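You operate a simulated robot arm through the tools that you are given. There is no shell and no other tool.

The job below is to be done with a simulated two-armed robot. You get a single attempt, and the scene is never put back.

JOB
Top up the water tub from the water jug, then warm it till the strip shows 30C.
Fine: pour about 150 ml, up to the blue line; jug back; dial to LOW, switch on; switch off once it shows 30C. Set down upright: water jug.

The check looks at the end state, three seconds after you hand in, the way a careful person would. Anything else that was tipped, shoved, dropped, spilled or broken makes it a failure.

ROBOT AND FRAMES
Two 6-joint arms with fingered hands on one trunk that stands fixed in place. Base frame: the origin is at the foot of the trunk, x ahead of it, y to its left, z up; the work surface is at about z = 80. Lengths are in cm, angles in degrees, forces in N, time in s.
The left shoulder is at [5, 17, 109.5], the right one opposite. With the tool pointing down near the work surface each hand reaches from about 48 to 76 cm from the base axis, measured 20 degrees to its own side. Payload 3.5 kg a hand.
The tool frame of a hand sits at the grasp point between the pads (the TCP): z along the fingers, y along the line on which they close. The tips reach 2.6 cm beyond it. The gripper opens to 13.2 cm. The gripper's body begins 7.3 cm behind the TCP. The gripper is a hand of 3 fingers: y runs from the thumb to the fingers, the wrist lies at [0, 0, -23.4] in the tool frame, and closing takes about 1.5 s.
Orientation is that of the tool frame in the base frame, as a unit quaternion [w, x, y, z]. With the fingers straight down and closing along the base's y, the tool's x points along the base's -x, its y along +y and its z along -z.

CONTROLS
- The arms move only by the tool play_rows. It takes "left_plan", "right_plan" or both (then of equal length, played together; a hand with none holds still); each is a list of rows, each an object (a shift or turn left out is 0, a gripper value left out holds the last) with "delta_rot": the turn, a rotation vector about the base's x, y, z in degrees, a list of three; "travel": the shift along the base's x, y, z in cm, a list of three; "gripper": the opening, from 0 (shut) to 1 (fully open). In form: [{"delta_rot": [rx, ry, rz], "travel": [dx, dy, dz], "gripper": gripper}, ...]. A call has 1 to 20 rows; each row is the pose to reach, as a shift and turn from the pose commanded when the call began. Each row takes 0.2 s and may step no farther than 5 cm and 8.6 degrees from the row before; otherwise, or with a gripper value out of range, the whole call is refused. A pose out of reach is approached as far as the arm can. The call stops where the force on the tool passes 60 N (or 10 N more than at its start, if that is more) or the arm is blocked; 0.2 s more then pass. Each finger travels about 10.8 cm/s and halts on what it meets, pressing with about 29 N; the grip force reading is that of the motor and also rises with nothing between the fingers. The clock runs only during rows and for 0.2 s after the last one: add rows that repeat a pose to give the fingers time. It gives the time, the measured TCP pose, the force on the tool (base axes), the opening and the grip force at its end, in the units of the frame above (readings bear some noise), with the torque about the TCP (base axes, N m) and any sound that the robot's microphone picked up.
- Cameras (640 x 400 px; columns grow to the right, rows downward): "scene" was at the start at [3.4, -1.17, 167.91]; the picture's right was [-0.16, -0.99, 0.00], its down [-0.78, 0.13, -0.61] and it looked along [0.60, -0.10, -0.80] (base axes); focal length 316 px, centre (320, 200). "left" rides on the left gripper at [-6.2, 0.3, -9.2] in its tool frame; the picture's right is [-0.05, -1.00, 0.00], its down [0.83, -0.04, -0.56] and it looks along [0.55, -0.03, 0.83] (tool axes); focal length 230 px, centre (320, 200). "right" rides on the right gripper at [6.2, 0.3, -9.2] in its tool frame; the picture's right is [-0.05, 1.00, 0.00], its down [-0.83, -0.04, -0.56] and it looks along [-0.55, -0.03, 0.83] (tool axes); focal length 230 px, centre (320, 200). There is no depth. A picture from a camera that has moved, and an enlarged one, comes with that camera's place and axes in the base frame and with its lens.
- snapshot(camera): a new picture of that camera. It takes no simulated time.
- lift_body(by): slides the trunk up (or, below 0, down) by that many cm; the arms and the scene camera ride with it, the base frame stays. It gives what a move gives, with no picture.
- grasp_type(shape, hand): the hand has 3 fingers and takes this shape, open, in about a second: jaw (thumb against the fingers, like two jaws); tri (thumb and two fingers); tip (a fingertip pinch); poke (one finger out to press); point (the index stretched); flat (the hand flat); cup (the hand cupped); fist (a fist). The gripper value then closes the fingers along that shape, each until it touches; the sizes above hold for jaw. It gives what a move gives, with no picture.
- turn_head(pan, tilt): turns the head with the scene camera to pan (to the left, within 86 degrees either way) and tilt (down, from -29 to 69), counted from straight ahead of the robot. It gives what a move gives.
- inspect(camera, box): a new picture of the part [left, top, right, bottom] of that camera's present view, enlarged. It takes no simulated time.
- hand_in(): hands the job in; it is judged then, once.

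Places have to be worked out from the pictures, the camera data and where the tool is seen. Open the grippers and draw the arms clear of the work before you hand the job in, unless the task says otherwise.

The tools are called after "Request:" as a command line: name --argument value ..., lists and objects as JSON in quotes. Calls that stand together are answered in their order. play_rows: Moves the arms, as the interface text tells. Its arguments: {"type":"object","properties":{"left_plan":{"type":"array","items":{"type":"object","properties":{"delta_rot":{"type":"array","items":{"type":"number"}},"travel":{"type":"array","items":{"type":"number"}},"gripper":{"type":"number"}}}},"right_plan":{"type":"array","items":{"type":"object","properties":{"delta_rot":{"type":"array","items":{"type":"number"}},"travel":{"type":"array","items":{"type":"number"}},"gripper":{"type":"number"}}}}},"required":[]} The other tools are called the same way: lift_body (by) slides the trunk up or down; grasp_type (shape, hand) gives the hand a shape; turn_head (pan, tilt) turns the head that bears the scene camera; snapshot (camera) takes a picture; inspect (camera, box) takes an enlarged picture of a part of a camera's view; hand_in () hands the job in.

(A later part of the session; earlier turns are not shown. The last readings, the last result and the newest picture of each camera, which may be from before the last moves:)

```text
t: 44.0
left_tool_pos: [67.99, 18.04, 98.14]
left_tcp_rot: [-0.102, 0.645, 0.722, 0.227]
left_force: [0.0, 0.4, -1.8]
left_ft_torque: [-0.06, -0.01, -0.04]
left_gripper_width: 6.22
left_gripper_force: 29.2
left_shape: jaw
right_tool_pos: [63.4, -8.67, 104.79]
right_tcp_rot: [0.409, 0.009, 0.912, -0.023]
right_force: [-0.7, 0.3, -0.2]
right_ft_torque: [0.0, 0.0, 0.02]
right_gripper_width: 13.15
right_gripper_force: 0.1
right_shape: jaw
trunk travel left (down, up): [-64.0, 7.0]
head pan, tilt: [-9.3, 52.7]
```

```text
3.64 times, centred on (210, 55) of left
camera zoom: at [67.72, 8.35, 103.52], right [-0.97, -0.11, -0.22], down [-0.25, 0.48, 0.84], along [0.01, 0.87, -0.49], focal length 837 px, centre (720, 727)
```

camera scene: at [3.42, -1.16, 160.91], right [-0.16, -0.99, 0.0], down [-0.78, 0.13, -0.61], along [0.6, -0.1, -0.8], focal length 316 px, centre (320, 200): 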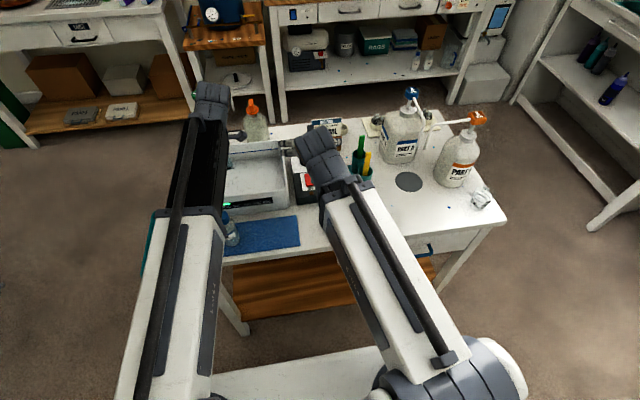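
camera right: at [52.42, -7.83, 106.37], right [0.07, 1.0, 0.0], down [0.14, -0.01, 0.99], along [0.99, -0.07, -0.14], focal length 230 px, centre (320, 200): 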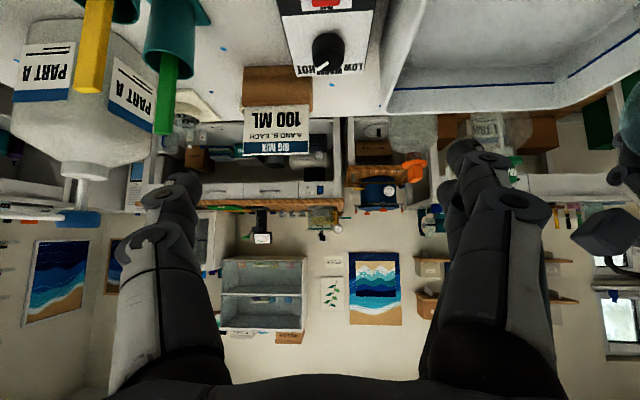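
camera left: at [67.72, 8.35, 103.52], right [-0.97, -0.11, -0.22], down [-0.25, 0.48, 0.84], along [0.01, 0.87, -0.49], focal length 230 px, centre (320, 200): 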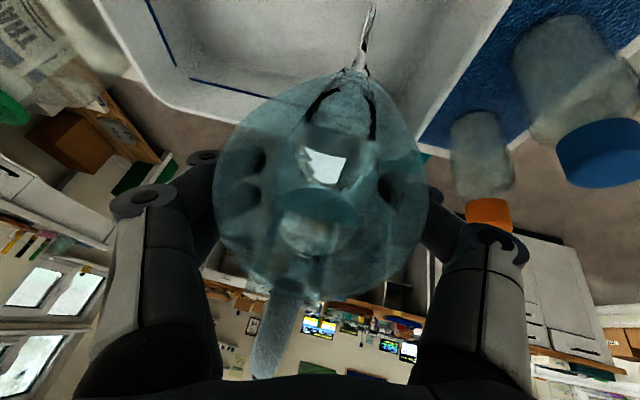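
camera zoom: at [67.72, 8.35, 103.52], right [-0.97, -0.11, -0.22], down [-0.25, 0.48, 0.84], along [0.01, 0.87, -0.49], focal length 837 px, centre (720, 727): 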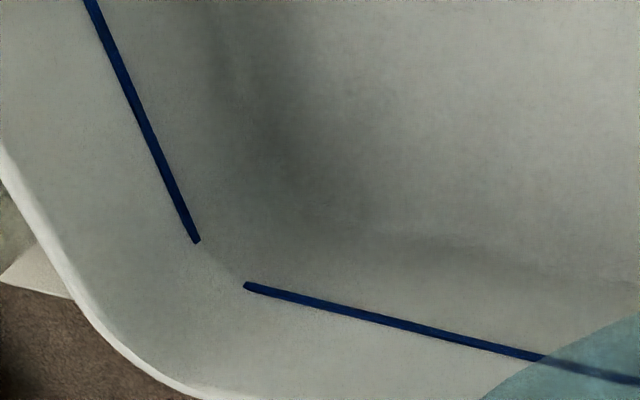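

I can't read the waterline reliably, so I'll bring the jug upright over the tub and judge the remaining volume by its level and weight.

Request:
play_rows --left_plan '[{"delta_rot": [-8, 0, 0]}, {"delta_rot": [-16, 0, 0]}, {"delta_rot": [-24, 0, 0]}, {"delta_rot": [-32, 0, 0]}, {"delta_rot": [-40, 0, 0]}, {"delta_rot": [-48, 0, 0]}, {"delta_rot": [-56, 0, 0]}, {"delta_rot": [-63, 0, 0]}, {"delta_rot": [-69, 0, 0]}, {"delta_rot": [-72, 0, 0]}, {"delta_rot": [-72, 0, 0]}, {"delta_rot": [-72, 0, 0]}, {"delta_rot": [-72, 0, 0]}]'

Request:
inspect --camera "left" --box '[200, 60, 440, 300]'

Request:
inspect --camera "scene" --box '[150, 110, 300, 220]'

Request:
play_rows --left_plan '[{"travel": [0, 0, 0]}]'

Request:
play_rows --left_plan '[{"travel": [0, 0, 0]}]'

Request:
play_rows --left_plan '[{"travel": [0, 0, 0]}]'

Request:
play_rows --left_plan '[{"travel": [0, 0, 0]}]'

Request:
play_rows --left_plan '[{"travel": [0, 0, 0]}]'

Request:
play_rows --left_plan '[{"travel": [0, 0, 0]}]'

```text
t: 46.8
left_tool_pos: [67.97, 17.98, 98.13]
left_tcp_rot: [0.298, 0.581, 0.718, -0.24]
left_force: [0.4, -0.7, -1.1]
left_ft_torque: [0.02, 0.0, 0.0]
left_gripper_width: 6.2
left_gripper_force: 29.1
left_shape: jaw
right_tool_pos: [63.58, -8.66, 104.94]
right_tcp_rot: [0.409, 0.009, 0.912, -0.024]
right_force: [0.4, -0.7, 0.7]
right_ft_torque: [0.01, 0.0, 0.0]
right_gripper_width: 13.22
right_gripper_force: 0.0
right_shape: jaw
trunk travel left (down, up): [-64.0, 7.0]
head pan, tilt: [-9.3, 52.7]
```

```text
1.67 times, centred on (320, 180) of left
camera zoom: at [67.7, 20.18, 108.89], right [-0.97, -0.24, 0.04], down [-0.25, 0.95, -0.2], along [0.01, -0.2, -0.98], focal length 384 px, centre (320, 233)
```

zoom: 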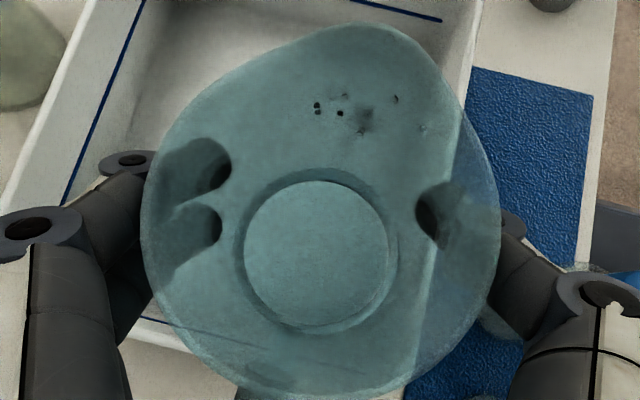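

```text
3.64 times, centred on (225, 165) of scene
camera zoom: at [3.41, -1.16, 160.91], right [-0.16, -0.99, 0.0], down [-0.78, 0.13, -0.61], along [0.6, -0.1, -0.8], focal length 1148 px, centre (666, 327)
```

zoom: 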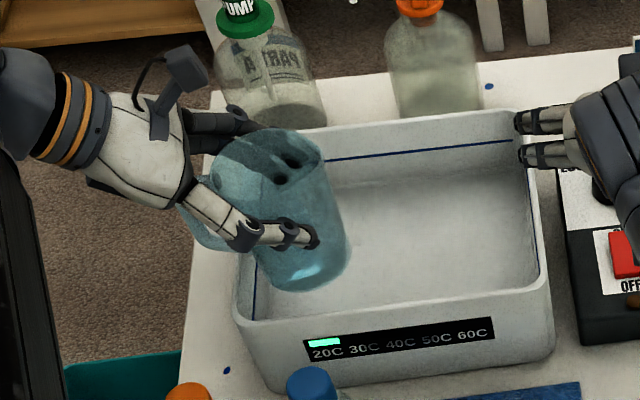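

```text
t: 47.2
left_tool_pos: [68.0, 17.93, 98.18]
left_tcp_rot: [0.297, 0.582, 0.718, -0.24]
left_force: [0.1, 0.3, -1.0]
left_ft_torque: [-0.02, 0.01, 0.02]
left_gripper_width: 6.21
left_gripper_force: 29.1
left_shape: jaw
right_tool_pos: [63.5, -8.64, 104.96]
right_tcp_rot: [0.409, 0.008, 0.912, -0.024]
right_force: [0.0, -1.4, -0.7]
right_ft_torque: [-0.04, -0.02, 0.0]
right_gripper_width: 13.19
right_gripper_force: 0.0
right_shape: jaw
trunk travel left (down, up): [-64.0, 7.0]
head pan, tilt: [-9.3, 52.7]
```

```text
t: 47.6
left_tool_pos: [67.86, 18.13, 98.14]
left_tcp_rot: [0.298, 0.581, 0.718, -0.241]
left_force: [0.5, -0.8, -1.4]
left_ft_torque: [0.04, 0.0, 0.04]
left_gripper_width: 6.19
left_gripper_force: 29.4
left_shape: jaw
right_tool_pos: [63.45, -8.61, 104.81]
right_tcp_rot: [0.409, 0.009, 0.912, -0.024]
right_force: [0.2, 0.2, 0.8]
right_ft_torque: [0.02, 0.01, -0.04]
right_gripper_width: 13.18
right_gripper_force: 0.1
right_shape: jaw
trunk travel left (down, up): [-64.0, 7.0]
head pan, tilt: [-9.3, 52.7]
```

```text
t: 48.0
left_tool_pos: [67.98, 18.06, 98.13]
left_tcp_rot: [0.297, 0.581, 0.718, -0.241]
left_force: [0.4, -0.6, -1.6]
left_ft_torque: [0.03, -0.01, 0.01]
left_gripper_width: 6.21
left_gripper_force: 28.4
left_shape: jaw
right_tool_pos: [63.44, -8.58, 104.83]
right_tcp_rot: [0.41, 0.008, 0.912, -0.023]
right_force: [0.7, -1.1, -0.2]
right_ft_torque: [-0.02, -0.01, -0.02]
right_gripper_width: 13.18
right_gripper_force: 0.0
right_shape: jaw
trunk travel left (down, up): [-64.0, 7.0]
head pan, tilt: [-9.3, 52.7]
```

```text
t: 48.4
left_tool_pos: [67.86, 18.0, 98.0]
left_tcp_rot: [0.297, 0.582, 0.718, -0.241]
left_force: [-1.0, -0.4, -1.6]
left_ft_torque: [0.01, -0.05, -0.02]
left_gripper_width: 6.23
left_gripper_force: 29.7
left_shape: jaw
right_tool_pos: [63.57, -8.61, 104.88]
right_tcp_rot: [0.409, 0.008, 0.912, -0.023]
right_force: [-0.3, 0.1, -0.2]
right_ft_torque: [-0.01, 0.03, -0.01]
right_gripper_width: 13.19
right_gripper_force: 0.0
right_shape: jaw
trunk travel left (down, up): [-64.0, 7.0]
head pan, tilt: [-9.3, 52.7]
```

```text
t: 48.8
left_tool_pos: [67.91, 18.08, 98.15]
left_tcp_rot: [0.297, 0.582, 0.718, -0.241]
left_force: [-0.3, 0.0, -1.6]
left_ft_torque: [0.02, 0.02, -0.01]
left_gripper_width: 6.2
left_gripper_force: 28.3
left_shape: jaw
right_tool_pos: [63.37, -8.41, 104.78]
right_tcp_rot: [0.409, 0.009, 0.912, -0.024]
right_force: [0.0, 0.0, -0.2]
right_ft_torque: [0.01, 0.0, -0.02]
right_gripper_width: 13.21
right_gripper_force: 0.1
right_shape: jaw
trunk travel left (down, up): [-64.0, 7.0]
head pan, tilt: [-9.3, 52.7]
```

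```text
t: 49.2
left_tool_pos: [67.98, 17.85, 98.05]
left_tcp_rot: [0.297, 0.582, 0.718, -0.241]
left_force: [-0.3, -0.3, -1.6]
left_ft_torque: [0.01, -0.02, 0.0]
left_gripper_width: 6.21
left_gripper_force: 28.5
left_shape: jaw
right_tool_pos: [63.39, -8.67, 104.88]
right_tcp_rot: [0.409, 0.009, 0.912, -0.024]
right_force: [-0.2, 0.1, 0.3]
right_ft_torque: [0.03, 0.02, 0.01]
right_gripper_width: 13.22
right_gripper_force: 0.0
right_shape: jaw
trunk travel left (down, up): [-64.0, 7.0]
head pan, tilt: [-9.3, 52.7]
```

The weight now averages about 1.4 N against about 2.9–3.1 N before, so roughly 150 ml has been poured and nothing spilled. I'll pull the right hand away and carry the jug up and back above its place on the mat.

Request:
play_rows --left_plan '[{"travel": [0, 0, 1.5]}, {"travel": [-0.5, 0, 4]}, {"travel": [-1, 0, 7]}, {"travel": [-1.5, 0, 10]}, {"travel": [-1.7, 0, 12]}, {"travel": [-1.7, 0, 13]}, {"travel": [-1.7, 0, 14]}, {"travel": [-1.7, 0, 14]}, {"travel": [-1.7, 0, 14]}, {"travel": [-1.7, 0, 14]}, {"travel": [-1.7, 0, 14]}]' --right_plan '[{"travel": [0, -2, 2.5]}, {"travel": [0, -5, 6]}, {"travel": [-0.5, -8, 9.5]}, {"travel": [-1, -11, 13]}, {"travel": [-1.5, -14, 16.5]}, {"travel": [-2, -17, 20]}, {"travel": [-3, -20, 23.5]}, {"travel": [-4, -23, 27]}, {"travel": [-5, -26, 30]}, {"travel": [-5.9, -29.3, 33]}, {"travel": [-5.9, -29.3, 33]}]'

Request:
play_rows --left_plan '[{"travel": [-0.4, -0.5, 0.7], "delta_rot": [0, 0, 2]}, {"travel": [-1.4, -1.6, 2.6], "delta_rot": [0, 0, 7]}, {"travel": [-2.8, -3.2, 5.2], "delta_rot": [0, 0, 14.5]}, {"travel": [-4.3, -4.9, 8.2], "delta_rot": [0, 0, 22.5]}, {"travel": [-5.8, -6.6, 11.2], "delta_rot": [0, 0, 30.5]}, {"travel": [-7.3, -8.3, 14.2], "delta_rot": [0, 0, 38.5]}, {"travel": [-8.8, -10, 17], "delta_rot": [0, 0, 46.5]}, {"travel": [-10.2, -11.5, 19.6], "delta_rot": [0, 0, 54]}, {"travel": [-11.4, -12.8, 21.4], "delta_rot": [0, 0, 60]}, {"travel": [-12, -13.4, 22], "delta_rot": [0, 0, 63]}, {"travel": [-12, -13.4, 22], "delta_rot": [0, 0, 63]}]'

Request:
snapshot --camera "scene"

Request:
snapshot --camera "left"

```text
t: 51.6
left_tool_pos: [66.2, 17.98, 112.15]
left_tcp_rot: [0.297, 0.581, 0.718, -0.241]
left_force: [0.2, 0.7, -1.6]
left_ft_torque: [0.02, 0.01, 0.03]
left_gripper_width: 6.22
left_gripper_force: 29.5
left_shape: jaw
right_tool_pos: [57.2, -37.87, 137.67]
right_tcp_rot: [0.41, 0.007, 0.912, -0.023]
right_force: [-0.1, -0.3, 0.8]
right_ft_torque: [0.04, -0.03, 0.0]
right_gripper_width: 13.2
right_gripper_force: 0.0
right_shape: jaw
trunk travel left (down, up): [-64.0, 7.0]
head pan, tilt: [-9.3, 52.7]
```

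```text
t: 54.0
left_tool_pos: [54.33, 4.81, 134.13]
left_tcp_rot: [0.38, 0.12, 0.916, -0.049]
left_force: [0.3, -0.5, -0.9]
left_ft_torque: [-0.05, 0.01, 0.02]
left_gripper_width: 6.21
left_gripper_force: 29.2
left_shape: jaw
right_tool_pos: [57.27, -37.93, 137.58]
right_tcp_rot: [0.41, 0.009, 0.912, -0.024]
right_force: [-0.3, 0.9, -0.8]
right_ft_torque: [0.01, 0.01, -0.01]
right_gripper_width: 13.19
right_gripper_force: 0.1
right_shape: jaw
trunk travel left (down, up): [-64.0, 7.0]
head pan, tilt: [-9.3, 52.7]
```

```text
taken
camera scene: at [3.41, -1.16, 160.91], right [-0.16, -0.99, 0.0], down [-0.78, 0.13, -0.61], along [0.6, -0.1, -0.8], focal length 316 px, centre (320, 200)
```

scene: 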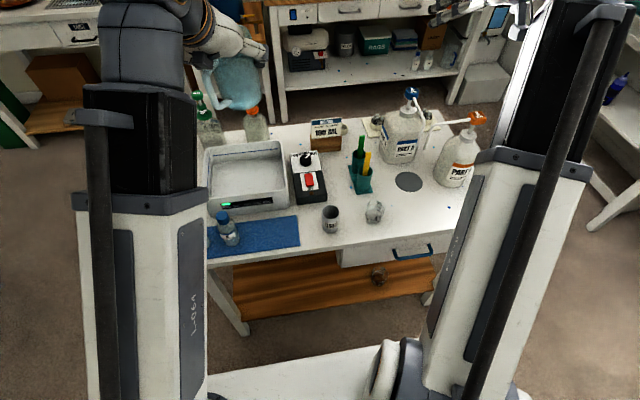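

```text
taken
camera left: at [52.2, 5.69, 144.87], right [-0.22, -0.97, 0.04], down [-0.96, 0.21, -0.19], along [0.18, -0.08, -0.98], focal length 230 px, centre (320, 200)
```

left: 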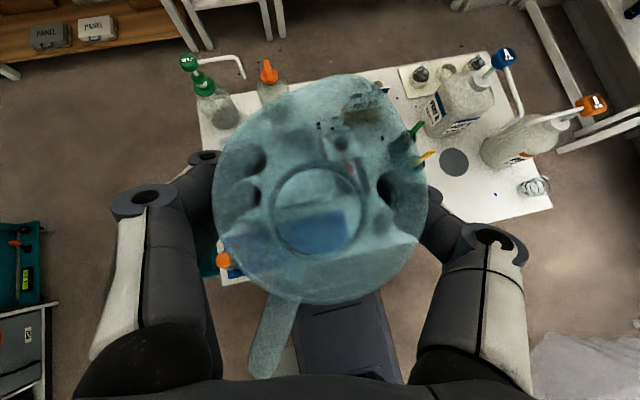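

The jug is back above its spot at (54.3, 4.8). I'll lower the trunk the same 40 cm so it descends straight down to just above the mat.

Request:
lift_body --by -20

Request:
lift_body --by -20

Request:
play_rows --left_plan '[{"travel": [0, -0.1, -1.5]}, {"travel": [0, -0.2, -3]}, {"travel": [0, -0.2, -4.2]}, {"travel": [0, -0.2, -5]}, {"travel": [0, -0.2, -5.2]}, {"travel": [0, -0.2, -5.2]}]'

Request:
inspect --camera "scene" --box '[180, 20, 320, 150]'

```text
t: 56.1
left_tool_pos: [54.25, 4.86, 114.02]
left_tcp_rot: [0.379, 0.12, 0.916, -0.05]
left_force: [0.7, 0.4, -1.6]
left_ft_torque: [0.01, 0.0, 0.02]
left_gripper_width: 6.21
left_gripper_force: 28.8
left_shape: jaw
right_tool_pos: [57.26, -38.0, 117.72]
right_tcp_rot: [0.41, 0.009, 0.912, -0.023]
right_force: [0.2, 0.5, 0.0]
right_ft_torque: [-0.02, -0.01, 0.0]
right_gripper_width: 13.21
right_gripper_force: 0.1
right_shape: jaw
trunk travel left (down, up): [-44.0, 27.0]
head pan, tilt: [-9.3, 52.7]
```

```text
t: 58.3
left_tool_pos: [54.33, 4.81, 94.16]
left_tcp_rot: [0.379, 0.12, 0.916, -0.05]
left_force: [-0.7, -0.2, -1.6]
left_ft_torque: [-0.03, -0.04, -0.04]
left_gripper_width: 6.17
left_gripper_force: 28.9
left_shape: jaw
right_tool_pos: [57.22, -38.05, 97.66]
right_tcp_rot: [0.41, 0.01, 0.912, -0.024]
right_force: [-0.2, -0.1, -0.4]
right_ft_torque: [0.0, 0.0, 0.0]
right_gripper_width: 13.17
right_gripper_force: 0.0
right_shape: jaw
trunk travel left (down, up): [-24.0, 47.0]
head pan, tilt: [-9.3, 52.7]
```

```text
t: 59.7
left_tool_pos: [54.23, 4.77, 88.92]
left_tcp_rot: [0.379, 0.121, 0.916, -0.05]
left_force: [0.1, -0.2, -1.0]
left_ft_torque: [0.01, 0.0, 0.0]
left_gripper_width: 6.19
left_gripper_force: 29.5
left_shape: jaw
right_tool_pos: [57.3, -38.08, 97.69]
right_tcp_rot: [0.41, 0.009, 0.912, -0.024]
right_force: [0.0, -0.4, 0.2]
right_ft_torque: [0.01, 0.0, -0.02]
right_gripper_width: 13.19
right_gripper_force: 0.2
right_shape: jaw
trunk travel left (down, up): [-24.0, 47.0]
head pan, tilt: [-9.3, 52.7]
```

```text
3.08 times, centred on (250, 85) of scene
camera zoom: at [3.4, -1.17, 120.91], right [-0.16, -0.99, 0.0], down [-0.78, 0.13, -0.61], along [0.6, -0.1, -0.8], focal length 971 px, centre (535, 554)
```

zoom: 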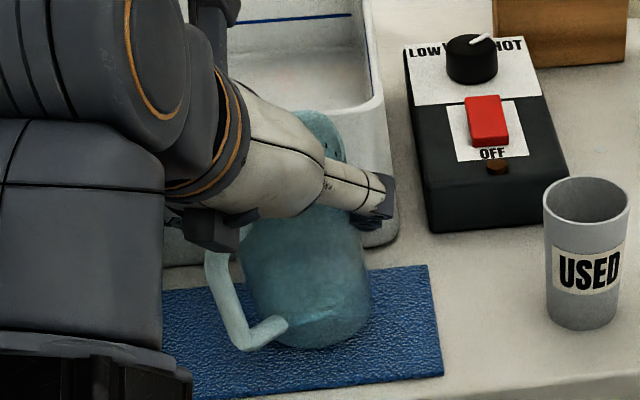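

The jug bottom is about 0.7 cm above the mat. I'll lower in small steps to feel for contact.

Request:
play_rows --left_plan '[{"travel": [0, 0, -0.2]}, {"travel": [0, 0, -0.4]}, {"travel": [0, 0, -0.55]}, {"travel": [0, 0, -0.55]}]'

Request:
play_rows --left_plan '[{"travel": [0, 0, -0.1]}, {"travel": [0, 0, -0.15]}, {"travel": [0, 0, -0.15]}]'

Request:
play_rows --left_plan '[{"travel": [0, 0, -0.1]}, {"travel": [0, 0, -0.15]}, {"travel": [0, 0, -0.15]}]'

```text
t: 60.7
left_tool_pos: [54.28, 4.57, 88.38]
left_tcp_rot: [0.38, 0.121, 0.916, -0.05]
left_force: [3.5, -0.5, 5.6]
left_ft_torque: [0.08, -0.05, -0.05]
left_gripper_width: 6.22
left_gripper_force: 29.1
left_shape: jaw
right_tool_pos: [57.26, -37.99, 97.61]
right_tcp_rot: [0.41, 0.009, 0.912, -0.023]
right_force: [0.1, 0.5, -0.7]
right_ft_torque: [0.0, -0.01, 0.0]
right_gripper_width: 13.21
right_gripper_force: 0.1
right_shape: jaw
trunk travel left (down, up): [-24.0, 47.0]
head pan, tilt: [-9.3, 52.7]
```

```text
t: 61.5
left_tool_pos: [54.27, 4.59, 88.31]
left_tcp_rot: [0.38, 0.12, 0.916, -0.05]
left_force: [4.6, -2.2, 12.3]
left_ft_torque: [0.1, -0.11, -0.06]
left_gripper_width: 6.16
left_gripper_force: 28.6
left_shape: jaw
right_tool_pos: [57.23, -37.98, 97.58]
right_tcp_rot: [0.409, 0.009, 0.912, -0.024]
right_force: [0.3, -0.2, 0.2]
right_ft_torque: [0.03, 0.01, 0.0]
right_gripper_width: 13.19
right_gripper_force: 0.0
right_shape: jaw
trunk travel left (down, up): [-24.0, 47.0]
head pan, tilt: [-9.3, 52.7]
```

```text
t: 62.3
left_tool_pos: [54.28, 4.53, 88.13]
left_tcp_rot: [0.382, 0.12, 0.915, -0.049]
left_force: [3.8, -2.2, 26.9]
left_ft_torque: [0.3, -0.25, -0.06]
left_gripper_width: 6.18
left_gripper_force: 28.6
left_shape: jaw
right_tool_pos: [57.22, -37.91, 97.72]
right_tcp_rot: [0.411, 0.008, 0.911, -0.023]
right_force: [0.1, -0.1, -0.8]
right_ft_torque: [0.03, -0.01, 0.02]
right_gripper_width: 13.19
right_gripper_force: 0.0
right_shape: jaw
trunk travel left (down, up): [-24.0, 47.0]
head pan, tilt: [-9.3, 52.7]
```

The jug is on the mat but pressed with 27 N. I'll back off 0.28 cm to relieve that, then open the fingers slowly.

Request:
play_rows --left_plan '[{"travel": [0, 0, 0.15]}, {"travel": [0, 0, 0.28]}, {"travel": [0, 0, 0.28]}]'

Request:
play_rows --left_plan '[{"gripper": 0.5}, {"gripper": 0.6}, {"gripper": 0.7}, {"gripper": 0.8}, {"gripper": 0.9}, {"gripper": 1.0}, {"gripper": 1.0}, {"gripper": 1.0}]'

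Request:
snapshot --camera "left"

Request:
inspect --camera "scene" --box '[180, 20, 320, 150]'

```text
t: 63.1
left_tool_pos: [54.2, 4.59, 88.22]
left_tcp_rot: [0.379, 0.121, 0.916, -0.05]
left_force: [0.9, -1.6, 8.8]
left_ft_torque: [0.26, -0.09, -0.02]
left_gripper_width: 6.17
left_gripper_force: 29.5
left_shape: jaw
right_tool_pos: [57.28, -37.96, 97.54]
right_tcp_rot: [0.41, 0.009, 0.912, -0.024]
right_force: [-0.4, -0.6, 0.2]
right_ft_torque: [-0.03, -0.01, -0.05]
right_gripper_width: 13.17
right_gripper_force: 0.1
right_shape: jaw
trunk travel left (down, up): [-24.0, 47.0]
head pan, tilt: [-9.3, 52.7]
```

```text
t: 64.9
left_tool_pos: [54.2, 4.55, 88.35]
left_tcp_rot: [0.38, 0.12, 0.916, -0.05]
left_force: [0.6, -0.1, -0.2]
left_ft_torque: [0.01, 0.02, -0.02]
left_gripper_width: 13.18
left_gripper_force: 0.0
left_shape: jaw
right_tool_pos: [57.31, -38.04, 97.66]
right_tcp_rot: [0.41, 0.008, 0.912, -0.023]
right_force: [0.0, -0.4, 0.1]
right_ft_torque: [-0.02, -0.03, -0.02]
right_gripper_width: 13.21
right_gripper_force: 0.0
right_shape: jaw
trunk travel left (down, up): [-24.0, 47.0]
head pan, tilt: [-9.3, 52.7]
```

```text
taken
camera left: at [52.15, 5.42, 99.03], right [-0.22, -0.97, 0.04], down [-0.96, 0.21, -0.19], along [0.18, -0.08, -0.98], focal length 230 px, centre (320, 200)
```

left: 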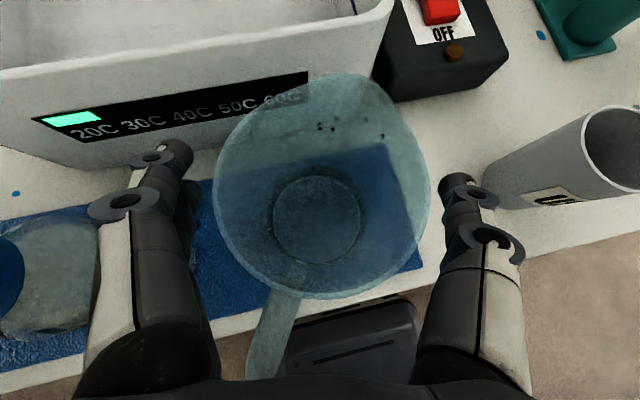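

```text
3.08 times, centred on (250, 85) of scene
camera zoom: at [3.39, -1.17, 120.91], right [-0.16, -0.99, 0.0], down [-0.78, 0.13, -0.61], along [0.6, -0.1, -0.8], focal length 971 px, centre (535, 554)
```

zoom: 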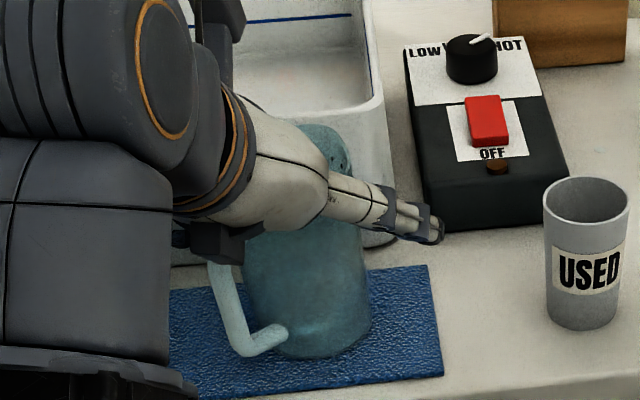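

The jug is back on the mat, upright and released. I'll raise the trunk, which withdraws the hand straight up the way it came, and then check the jug and tub.

Request:
lift_body --by 20

Request:
inspect --camera "left" --box '[200, 150, 400, 330]'

Request:
inspect --camera "scene" --box '[190, 90, 310, 200]'

Request:
inspect --camera "left" --box '[130, 0, 370, 190]'

```text
t: 67.1
left_tool_pos: [54.3, 4.5, 108.22]
left_tcp_rot: [0.379, 0.12, 0.916, -0.05]
left_force: [-0.2, -0.2, -0.1]
left_ft_torque: [0.02, -0.02, 0.02]
left_gripper_width: 13.21
left_gripper_force: 0.0
left_shape: jaw
right_tool_pos: [57.23, -37.95, 117.72]
right_tcp_rot: [0.41, 0.008, 0.912, -0.024]
right_force: [0.6, 0.3, -0.4]
right_ft_torque: [0.01, 0.02, 0.03]
right_gripper_width: 13.2
right_gripper_force: 0.1
right_shape: jaw
trunk travel left (down, up): [-44.0, 27.0]
head pan, tilt: [-9.3, 52.7]
```

```text
2.22 times, centred on (300, 240) of left
camera zoom: at [52.16, 5.42, 119.03], right [-0.22, -0.97, 0.04], down [-0.96, 0.21, -0.19], along [0.18, -0.08, -0.98], focal length 511 px, centre (364, 111)
```

zoom: 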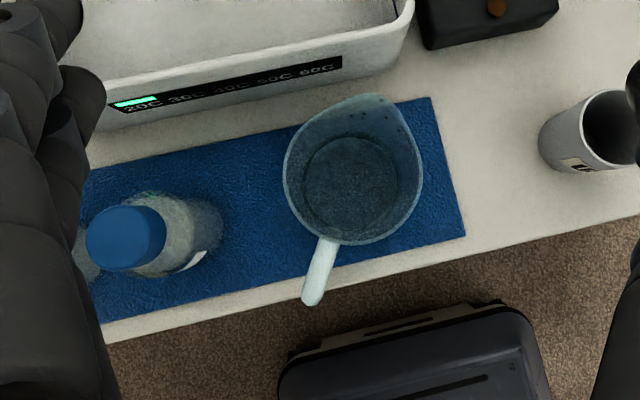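

```text
3.64 times, centred on (250, 145) of scene
camera zoom: at [3.4, -1.17, 140.91], right [-0.16, -0.99, 0.0], down [-0.78, 0.13, -0.61], along [0.6, -0.1, -0.8], focal length 1148 px, centre (574, 400)
```

zoom: 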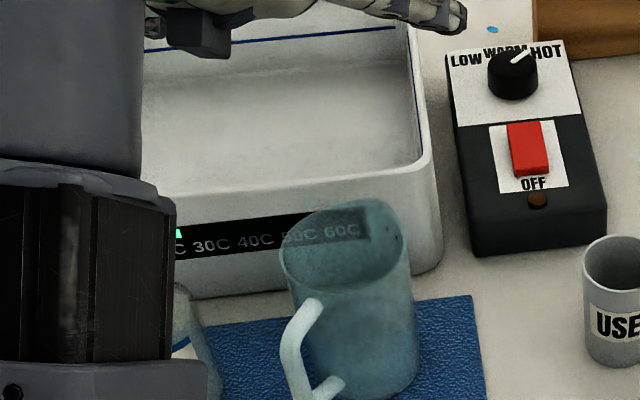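

```text
2.11 times, centred on (250, 95) of left
camera zoom: at [52.16, 5.42, 119.03], right [-0.22, -0.97, 0.04], down [-0.96, 0.21, -0.19], along [0.18, -0.08, -0.98], focal length 484 px, centre (467, 421)
```

zoom: 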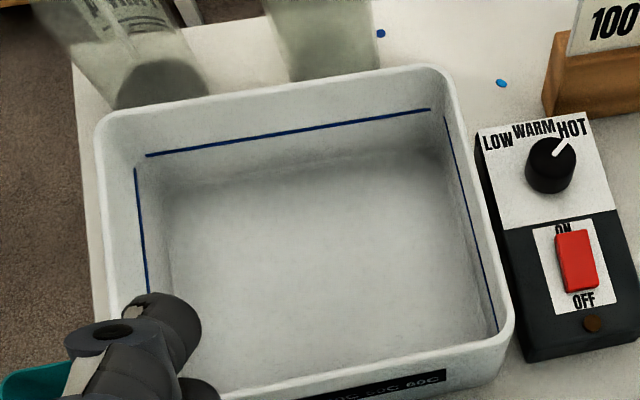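

The jug is upright on the mat and nearly empty, and the table looks dry. I'll zoom on the tub's line once more from here.

Request:
inspect --camera "left" --box '[280, 30, 370, 90]'

Request:
inspect --camera "left" --box '[180, 40, 270, 100]'

Request:
inspect --camera "scene" --box '[270, 80, 310, 140]'

```text
6.67 times, centred on (325, 60) of left
camera zoom: at [52.16, 5.42, 119.03], right [-0.22, -0.97, 0.04], down [-0.96, 0.21, -0.19], along [0.18, -0.08, -0.98], focal length 1534 px, centre (287, 1133)
```

zoom: 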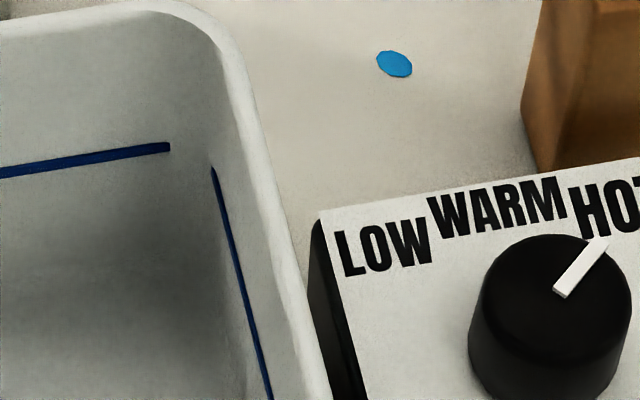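

```text
6.67 times, centred on (225, 70) of left
camera zoom: at [52.16, 5.42, 119.03], right [-0.22, -0.97, 0.04], down [-0.96, 0.21, -0.19], along [0.18, -0.08, -0.98], focal length 1534 px, centre (953, 1067)
```

zoom: 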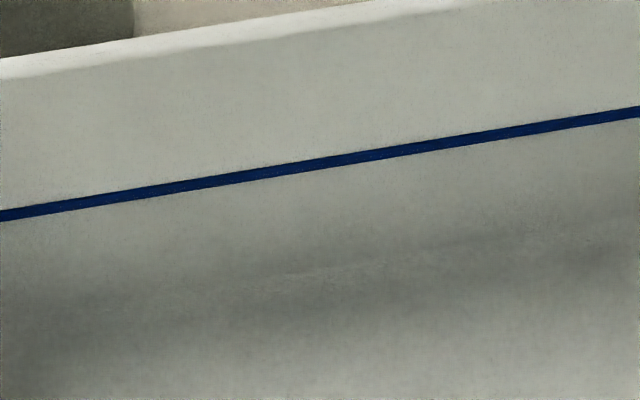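

```text
6.67 times, centred on (290, 110) of scene
camera zoom: at [3.4, -1.17, 140.91], right [-0.16, -0.99, 0.0], down [-0.78, 0.13, -0.61], along [0.6, -0.1, -0.8], focal length 2104 px, centre (520, 800)
```

zoom: 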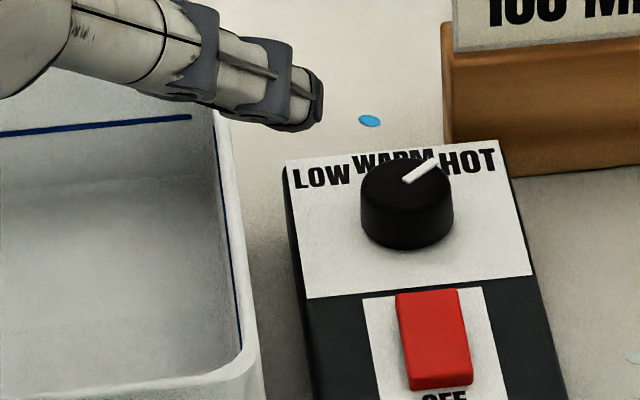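

The jug and tub are done, so the dial comes next. Triangulation puts the knob axis at about (78.1, -8.6) with its top near z≈85.5. The pointer is near -50° (HOT) and LOW is near +45°, so it needs about +95°. I'll raise the trunk fully and park the left arm to the left.

Request:
lift_body --by 27

Request:
play_rows --left_plan '[{"travel": [0.6, 2.5, -1.2], "delta_rot": [0.74, 5.6, 1.78]}, {"travel": [1.3, 5, -2.5], "delta_rot": [1.47, 11.2, 3.55]}, {"travel": [2, 7.5, -3.7], "delta_rot": [2.2, 16.8, 5.3]}, {"travel": [2.6, 10, -5], "delta_rot": [2.95, 22.4, 7.1]}, {"travel": [3.3, 12.5, -6.2], "delta_rot": [3.7, 28, 8.9]}, {"travel": [4, 15, -7.5], "delta_rot": [4.4, 33.6, 10.7]}, {"travel": [4.6, 17, -8.7], "delta_rot": [5.15, 39.1, 12.4]}, {"travel": [5.2, 18.5, -10], "delta_rot": [5.89, 44.74, 14.22]}, {"travel": [5.2, 18.5, -10], "delta_rot": [5.89, 44.74, 14.22]}]'

Request:
snapshot --camera "scene"

```text
t: 69.8
left_tool_pos: [54.31, 4.52, 135.16]
left_tcp_rot: [0.38, 0.12, 0.916, -0.049]
left_force: [0.0, 0.1, -0.9]
left_ft_torque: [0.0, 0.03, -0.03]
left_gripper_width: 13.2
left_gripper_force: 0.2
left_shape: jaw
right_tool_pos: [57.31, -37.95, 144.53]
right_tcp_rot: [0.41, 0.008, 0.912, -0.024]
right_force: [-0.5, 0.7, 0.2]
right_ft_torque: [-0.02, 0.02, 0.02]
right_gripper_width: 13.19
right_gripper_force: 0.1
right_shape: jaw
trunk travel left (down, up): [-71.0, 0.0]
head pan, tilt: [-9.3, 52.7]
```

```text
t: 71.8
left_tool_pos: [59.45, 23.17, 125.17]
left_tcp_rot: [0.002, 0.0, 1.0, 0.001]
left_force: [-0.2, -0.4, 0.5]
left_ft_torque: [-0.04, 0.01, -0.03]
left_gripper_width: 13.2
left_gripper_force: 0.1
left_shape: jaw
right_tool_pos: [57.15, -37.99, 144.62]
right_tcp_rot: [0.41, 0.008, 0.912, -0.023]
right_force: [0.2, 0.2, 0.3]
right_ft_torque: [0.02, -0.02, -0.01]
right_gripper_width: 13.16
right_gripper_force: 0.0
right_shape: jaw
trunk travel left (down, up): [-71.0, 0.0]
head pan, tilt: [-9.3, 52.7]
```

```text
taken
camera scene: at [3.37, -1.18, 167.91], right [-0.16, -0.99, 0.0], down [-0.78, 0.13, -0.61], along [0.6, -0.1, -0.8], focal length 316 px, centre (320, 200)
```

scene: 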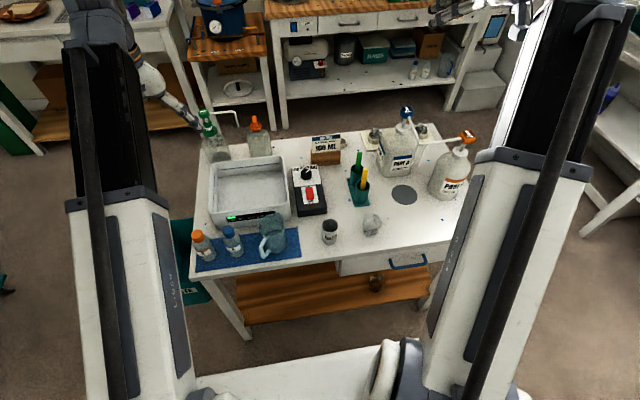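

The jug stands upright on the mat. I'll bring the right hand to a hover above the knob with the tool pitched 28° forward for reach, yawed -12°, and fingers open about 7 cm.

Request:
play_rows --right_plan '[{"travel": [1, 2, -2], "gripper": 0.9, "delta_rot": [0.3, 1.4, -0.7]}, {"travel": [2.5, 4.5, -5], "gripper": 0.8, "delta_rot": [0.6, 2.9, -1.5]}, {"travel": [4, 6.5, -8.5], "gripper": 0.7, "delta_rot": [1, 4.4, -2.2]}, {"travel": [5.5, 8.7, -12], "gripper": 0.6, "delta_rot": [1.3, 5.8, -3]}, {"travel": [7, 11, -15.5], "gripper": 0.55, "delta_rot": [1.6, 7.2, -3.7]}, {"travel": [8.5, 13.2, -19], "delta_rot": [2, 8.7, -4.4]}, {"travel": [10, 15.4, -22.5], "delta_rot": [2.3, 10.1, -5.2]}, {"travel": [11.5, 17.6, -26], "delta_rot": [2.6, 11.6, -5.9]}, {"travel": [13, 19.8, -29.5], "delta_rot": [2.9, 13, -6.7]}, {"travel": [14.5, 22, -33], "delta_rot": [3.3, 14.5, -7.4]}, {"travel": [16, 24.2, -36.5], "delta_rot": [3.6, 16, -8.1]}, {"travel": [17.5, 26.4, -39.5], "delta_rot": [3.9, 17.4, -8.9]}, {"travel": [19, 28.4, -42.5], "delta_rot": [4.3, 18.9, -9.6]}, {"travel": [19.9, 29.6, -44.6], "delta_rot": [4.52, 20.08, -10.27]}, {"travel": [19.9, 29.6, -44.6], "delta_rot": [4.52, 20.08, -10.27]}]'

Request:
snapshot --camera "right"

Request:
snapshot --camera "scene"

Request:
snapshot --camera "left"

```text
t: 75.0
left_tool_pos: [59.6, 23.14, 125.19]
left_tcp_rot: [0.002, 0.0, 1.0, 0.0]
left_force: [-0.1, 0.2, -0.6]
left_ft_torque: [-0.01, -0.03, 0.01]
left_gripper_width: 13.19
left_gripper_force: 0.1
left_shape: jaw
right_tool_pos: [77.34, -8.24, 100.06]
right_tcp_rot: [0.24, 0.102, 0.965, -0.025]
right_force: [0.5, -0.7, 0.5]
right_ft_torque: [-0.03, -0.04, 0.0]
right_gripper_width: 7.33
right_gripper_force: 0.1
right_shape: jaw
trunk travel left (down, up): [-71.0, 0.0]
head pan, tilt: [-9.3, 52.7]
```

```text
taken
camera right: at [67.74, -5.88, 105.37], right [0.25, 0.97, 0.03], down [0.45, -0.14, 0.88], along [0.85, -0.21, -0.47], focal length 230 px, centre (320, 200)
```

right: 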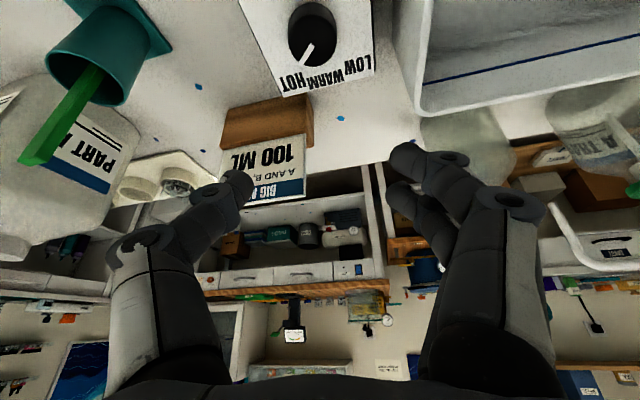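

```text
taken
camera scene: at [3.39, -1.17, 167.91], right [-0.16, -0.99, 0.0], down [-0.78, 0.13, -0.61], along [0.6, -0.1, -0.8], focal length 316 px, centre (320, 200)
```

scene: 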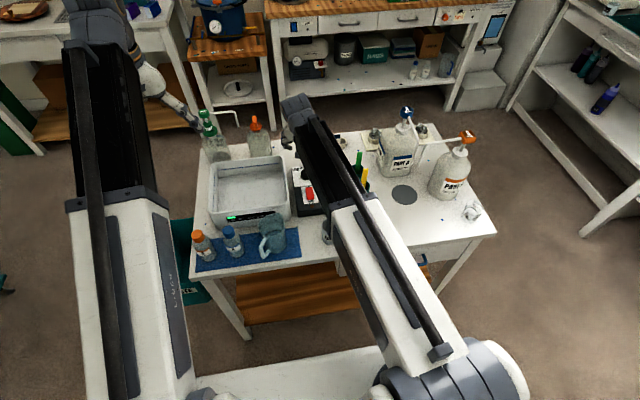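

```text
taken
camera left: at [65.65, 23.5, 134.38], right [0.05, -1.0, 0.0], down [-0.83, -0.04, 0.55], along [-0.55, -0.03, -0.83], focal length 230 px, centre (320, 200)
```

left: 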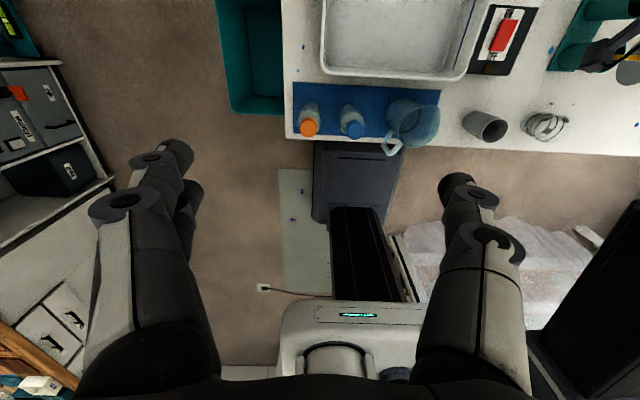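

The pose was reached exactly, with the knob at the top centre of the right view. I'll enlarge it to refine its position relative to the hand.

Request:
inspect --camera "right" --box '[240, 0, 400, 100]'

Request:
inspect --camera "scene" --box '[270, 110, 330, 220]'

```text
4.00 times, centred on (320, 50) of right
camera zoom: at [67.74, -5.88, 105.37], right [0.25, 0.97, 0.03], down [0.45, -0.14, 0.88], along [0.85, -0.21, -0.47], focal length 920 px, centre (320, 800)
```

zoom: 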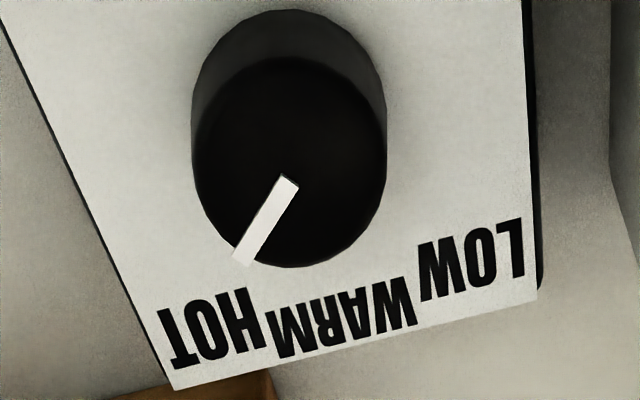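

```text
3.64 times, centred on (300, 165) of scene
camera zoom: at [3.39, -1.17, 167.91], right [-0.16, -0.99, 0.0], down [-0.78, 0.13, -0.61], along [0.6, -0.1, -0.8], focal length 1148 px, centre (393, 327)
```

zoom: 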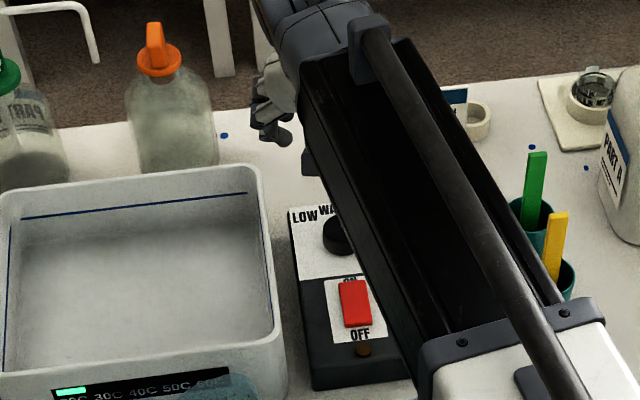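

Refined: knob axis (77.6, -8.6), base z≈83.4, top z≈85.3, diameter 3.9, pointer at -47°. I'll descend to z≈90 first and check alignment.

Request:
play_rows --right_plan '[{"travel": [-0.3, 0, -3]}, {"travel": [-0.7, 0, -6]}, {"travel": [-0.7, 0, -8.5]}, {"travel": [-0.7, 0, -10]}, {"travel": [-0.7, 0, -10]}]'

Request:
snapshot --camera "right"

Request:
inspect --camera "scene" --box '[270, 110, 350, 220]'

```text
t: 76.2
left_tool_pos: [59.62, 23.23, 125.28]
left_tcp_rot: [0.003, 0.0, 1.0, -0.001]
left_force: [-0.5, 0.4, 0.0]
left_ft_torque: [0.01, 0.02, 0.0]
left_gripper_width: 13.23
left_gripper_force: 0.0
left_shape: jaw
right_tool_pos: [76.48, -8.32, 89.83]
right_tcp_rot: [0.241, 0.101, 0.965, -0.025]
right_force: [-0.3, -0.5, 0.1]
right_ft_torque: [0.0, -0.01, 0.01]
right_gripper_width: 7.31
right_gripper_force: 0.0
right_shape: jaw
trunk travel left (down, up): [-71.0, 0.0]
head pan, tilt: [-9.3, 52.7]
```

```text
taken
camera right: at [67.0, -6.01, 95.16], right [0.25, 0.97, 0.02], down [0.45, -0.14, 0.88], along [0.85, -0.21, -0.47], focal length 230 px, centre (320, 200)
```

right: 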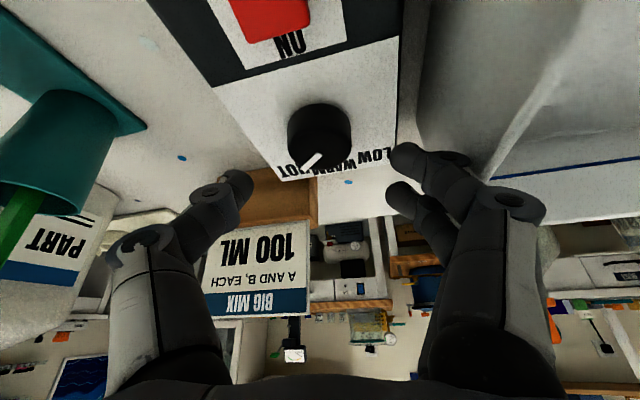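

```text
3.64 times, centred on (310, 165) of scene
camera zoom: at [3.4, -1.16, 167.91], right [-0.16, -0.99, 0.0], down [-0.78, 0.13, -0.61], along [0.6, -0.1, -0.8], focal length 1148 px, centre (356, 327)
```

zoom: 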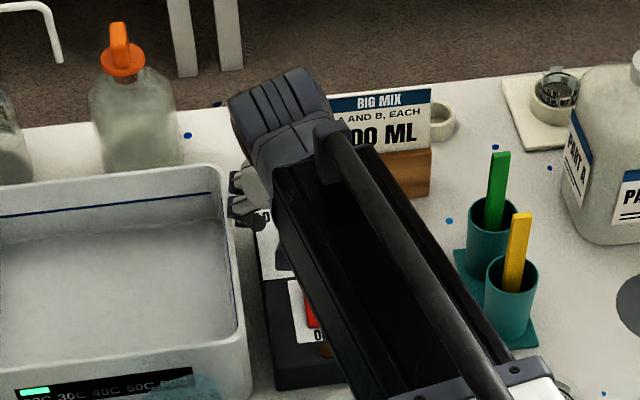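

The fingertips straddle the knob symmetrically. I'll descend the remaining 3.2 cm.

Request:
play_rows --right_plan '[{"travel": [0, 0, -1]}, {"travel": [0, 0, -2]}, {"travel": [0, 0, -2.7]}, {"travel": [0, 0, -3.2]}, {"travel": [0, 0, -3.2]}]'

Request:
snapshot --camera "right"

```text
t: 77.4
left_tool_pos: [59.54, 23.14, 125.33]
left_tcp_rot: [0.003, 0.0, 1.0, 0.001]
left_force: [0.8, 0.2, 0.5]
left_ft_torque: [-0.03, -0.03, 0.01]
left_gripper_width: 13.18
left_gripper_force: 0.0
left_shape: jaw
right_tool_pos: [76.45, -8.62, 87.12]
right_tcp_rot: [0.245, 0.102, 0.964, -0.024]
right_force: [4.9, -12.9, 25.7]
right_ft_torque: [1.82, -0.04, -0.09]
right_gripper_width: 7.22
right_gripper_force: 0.1
right_shape: jaw
trunk travel left (down, up): [-71.0, 0.0]
head pan, tilt: [-9.3, 52.7]
```

```text
taken
camera right: at [66.89, -6.27, 92.32], right [0.25, 0.97, 0.03], down [0.45, -0.14, 0.88], along [0.86, -0.21, -0.47], focal length 230 px, centre (320, 200)
```

right: 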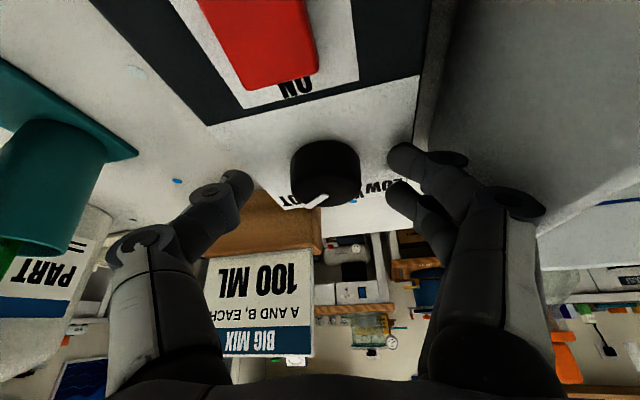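

The force reads (5, -13, 26) N with +1.8 N·m about x. The outer knuckles on the +y side are touching the tub's right rim, so I'll back straight up at once.

Request:
play_rows --right_plan '[{"travel": [0, 0, 1]}, {"travel": [0, 0, 3]}, {"travel": [0, 0, 3.5]}]'

Request:
snapshot --camera "right"

Request:
inspect --camera "scene" --box '[200, 110, 350, 260]'

Request:
inspect --camera "scene" --box '[265, 130, 325, 170]'

```text
t: 78.2
left_tool_pos: [59.62, 23.27, 125.28]
left_tcp_rot: [0.003, 0.0, 1.0, 0.001]
left_force: [0.4, -0.2, -1.2]
left_ft_torque: [-0.02, -0.01, -0.02]
left_gripper_width: 13.19
left_gripper_force: 0.1
left_shape: jaw
right_tool_pos: [76.53, -8.33, 90.3]
right_tcp_rot: [0.24, 0.1, 0.965, -0.025]
right_force: [0.4, 0.0, -0.7]
right_ft_torque: [-0.04, -0.01, -0.02]
right_gripper_width: 7.29
right_gripper_force: 0.2
right_shape: jaw
trunk travel left (down, up): [-71.0, 0.0]
head pan, tilt: [-9.3, 52.7]
```

```text
taken
camera right: at [66.94, -6.02, 95.58], right [0.25, 0.97, 0.02], down [0.45, -0.14, 0.88], along [0.85, -0.21, -0.48], focal length 230 px, centre (320, 200)
```

right: 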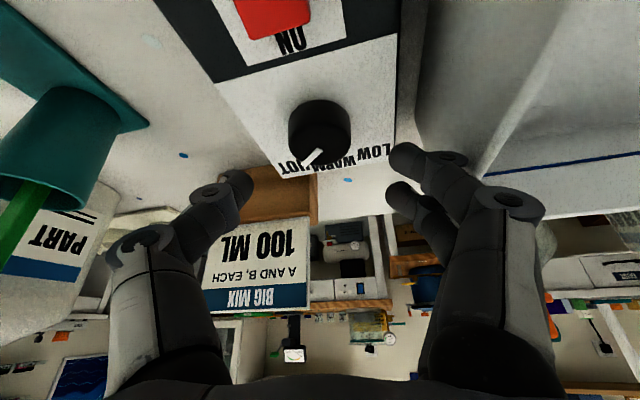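

```text
2.67 times, centred on (275, 185) of scene
camera zoom: at [3.39, -1.15, 167.9], right [-0.16, -0.99, 0.0], down [-0.78, 0.13, -0.61], along [0.6, -0.1, -0.8], focal length 842 px, centre (440, 240)
```

zoom: 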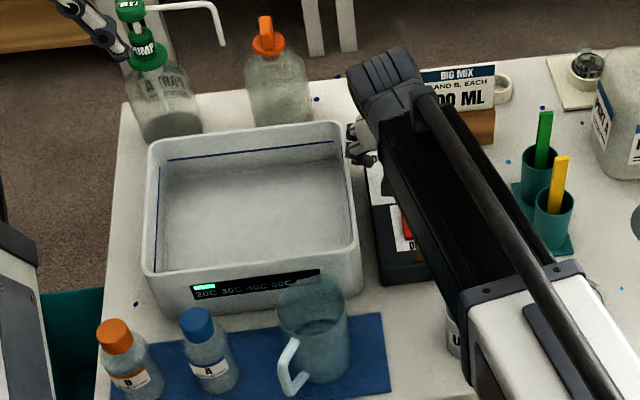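

```text
10.00 times, centred on (295, 150) of scene
camera zoom: at [3.39, -1.15, 167.9], right [-0.16, -0.99, 0.0], down [-0.78, 0.13, -0.61], along [0.6, -0.1, -0.8], focal length 3156 px, centre (570, 700)
```

zoom: 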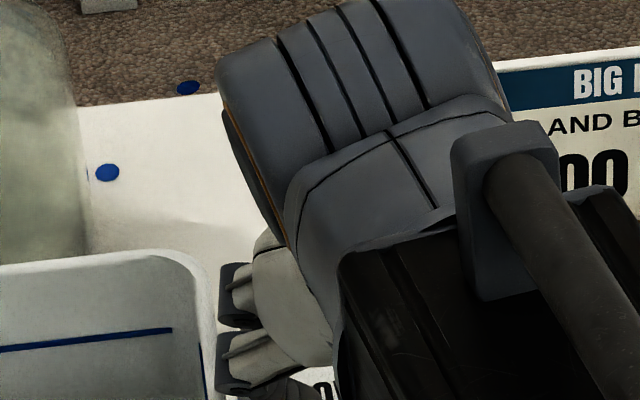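

I'll check whether the tub moved by repeating the identical zoom from the start; the scene camera is at the same place again.

Request:
inspect --camera "scene" --box '[200, 150, 300, 215]'

Request:
inspect --camera "scene" --box '[220, 200, 300, 270]'

```text
6.15 times, centred on (250, 182) of scene
camera zoom: at [3.39, -1.15, 167.9], right [-0.16, -0.99, 0.0], down [-0.78, 0.13, -0.61], along [0.6, -0.1, -0.8], focal length 1942 px, centre (751, 308)
```

zoom: 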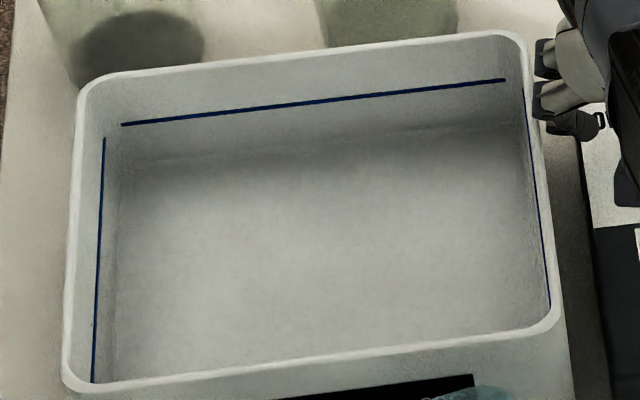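

```text
5.71 times, centred on (260, 235) of scene
camera zoom: at [3.39, -1.15, 167.9], right [-0.16, -0.99, 0.0], down [-0.78, 0.13, -0.61], along [0.6, -0.1, -0.8], focal length 1804 px, centre (663, 0)
```

zoom: 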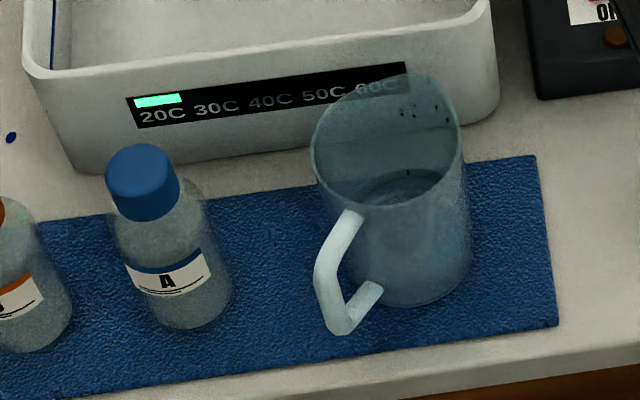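

The tub is exactly where it was, with no shift. I'll zoom on the jug to judge the remaining level before going on.

Request:
inspect --camera "scene" --box '[255, 205, 290, 260]'

Request:
inspect --camera "left" --box '[370, 80, 450, 160]'

```text
7.27 times, centred on (272, 232) of scene
camera zoom: at [3.39, -1.15, 167.9], right [-0.16, -0.99, 0.0], down [-0.78, 0.13, -0.61], along [0.6, -0.1, -0.8], focal length 2296 px, centre (666, -36)
```

zoom: 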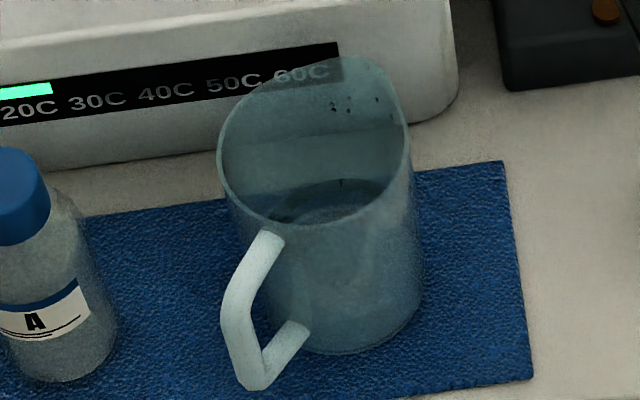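

```text
5.00 times, centred on (410, 120) of left
camera zoom: at [65.64, 23.53, 134.37], right [0.05, -1.0, 0.0], down [-0.83, -0.04, 0.55], along [-0.55, -0.03, -0.83], focal length 1150 px, centre (-130, 600)
```

zoom: 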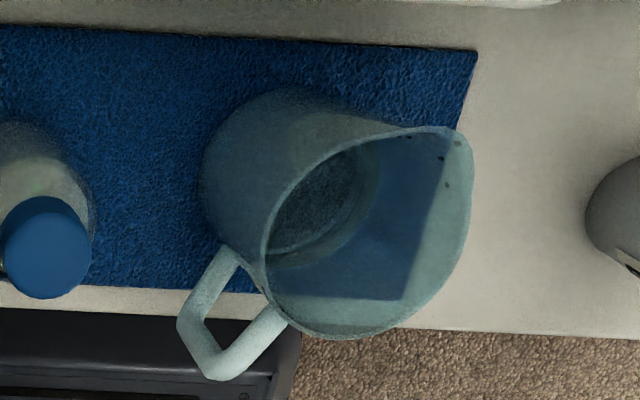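

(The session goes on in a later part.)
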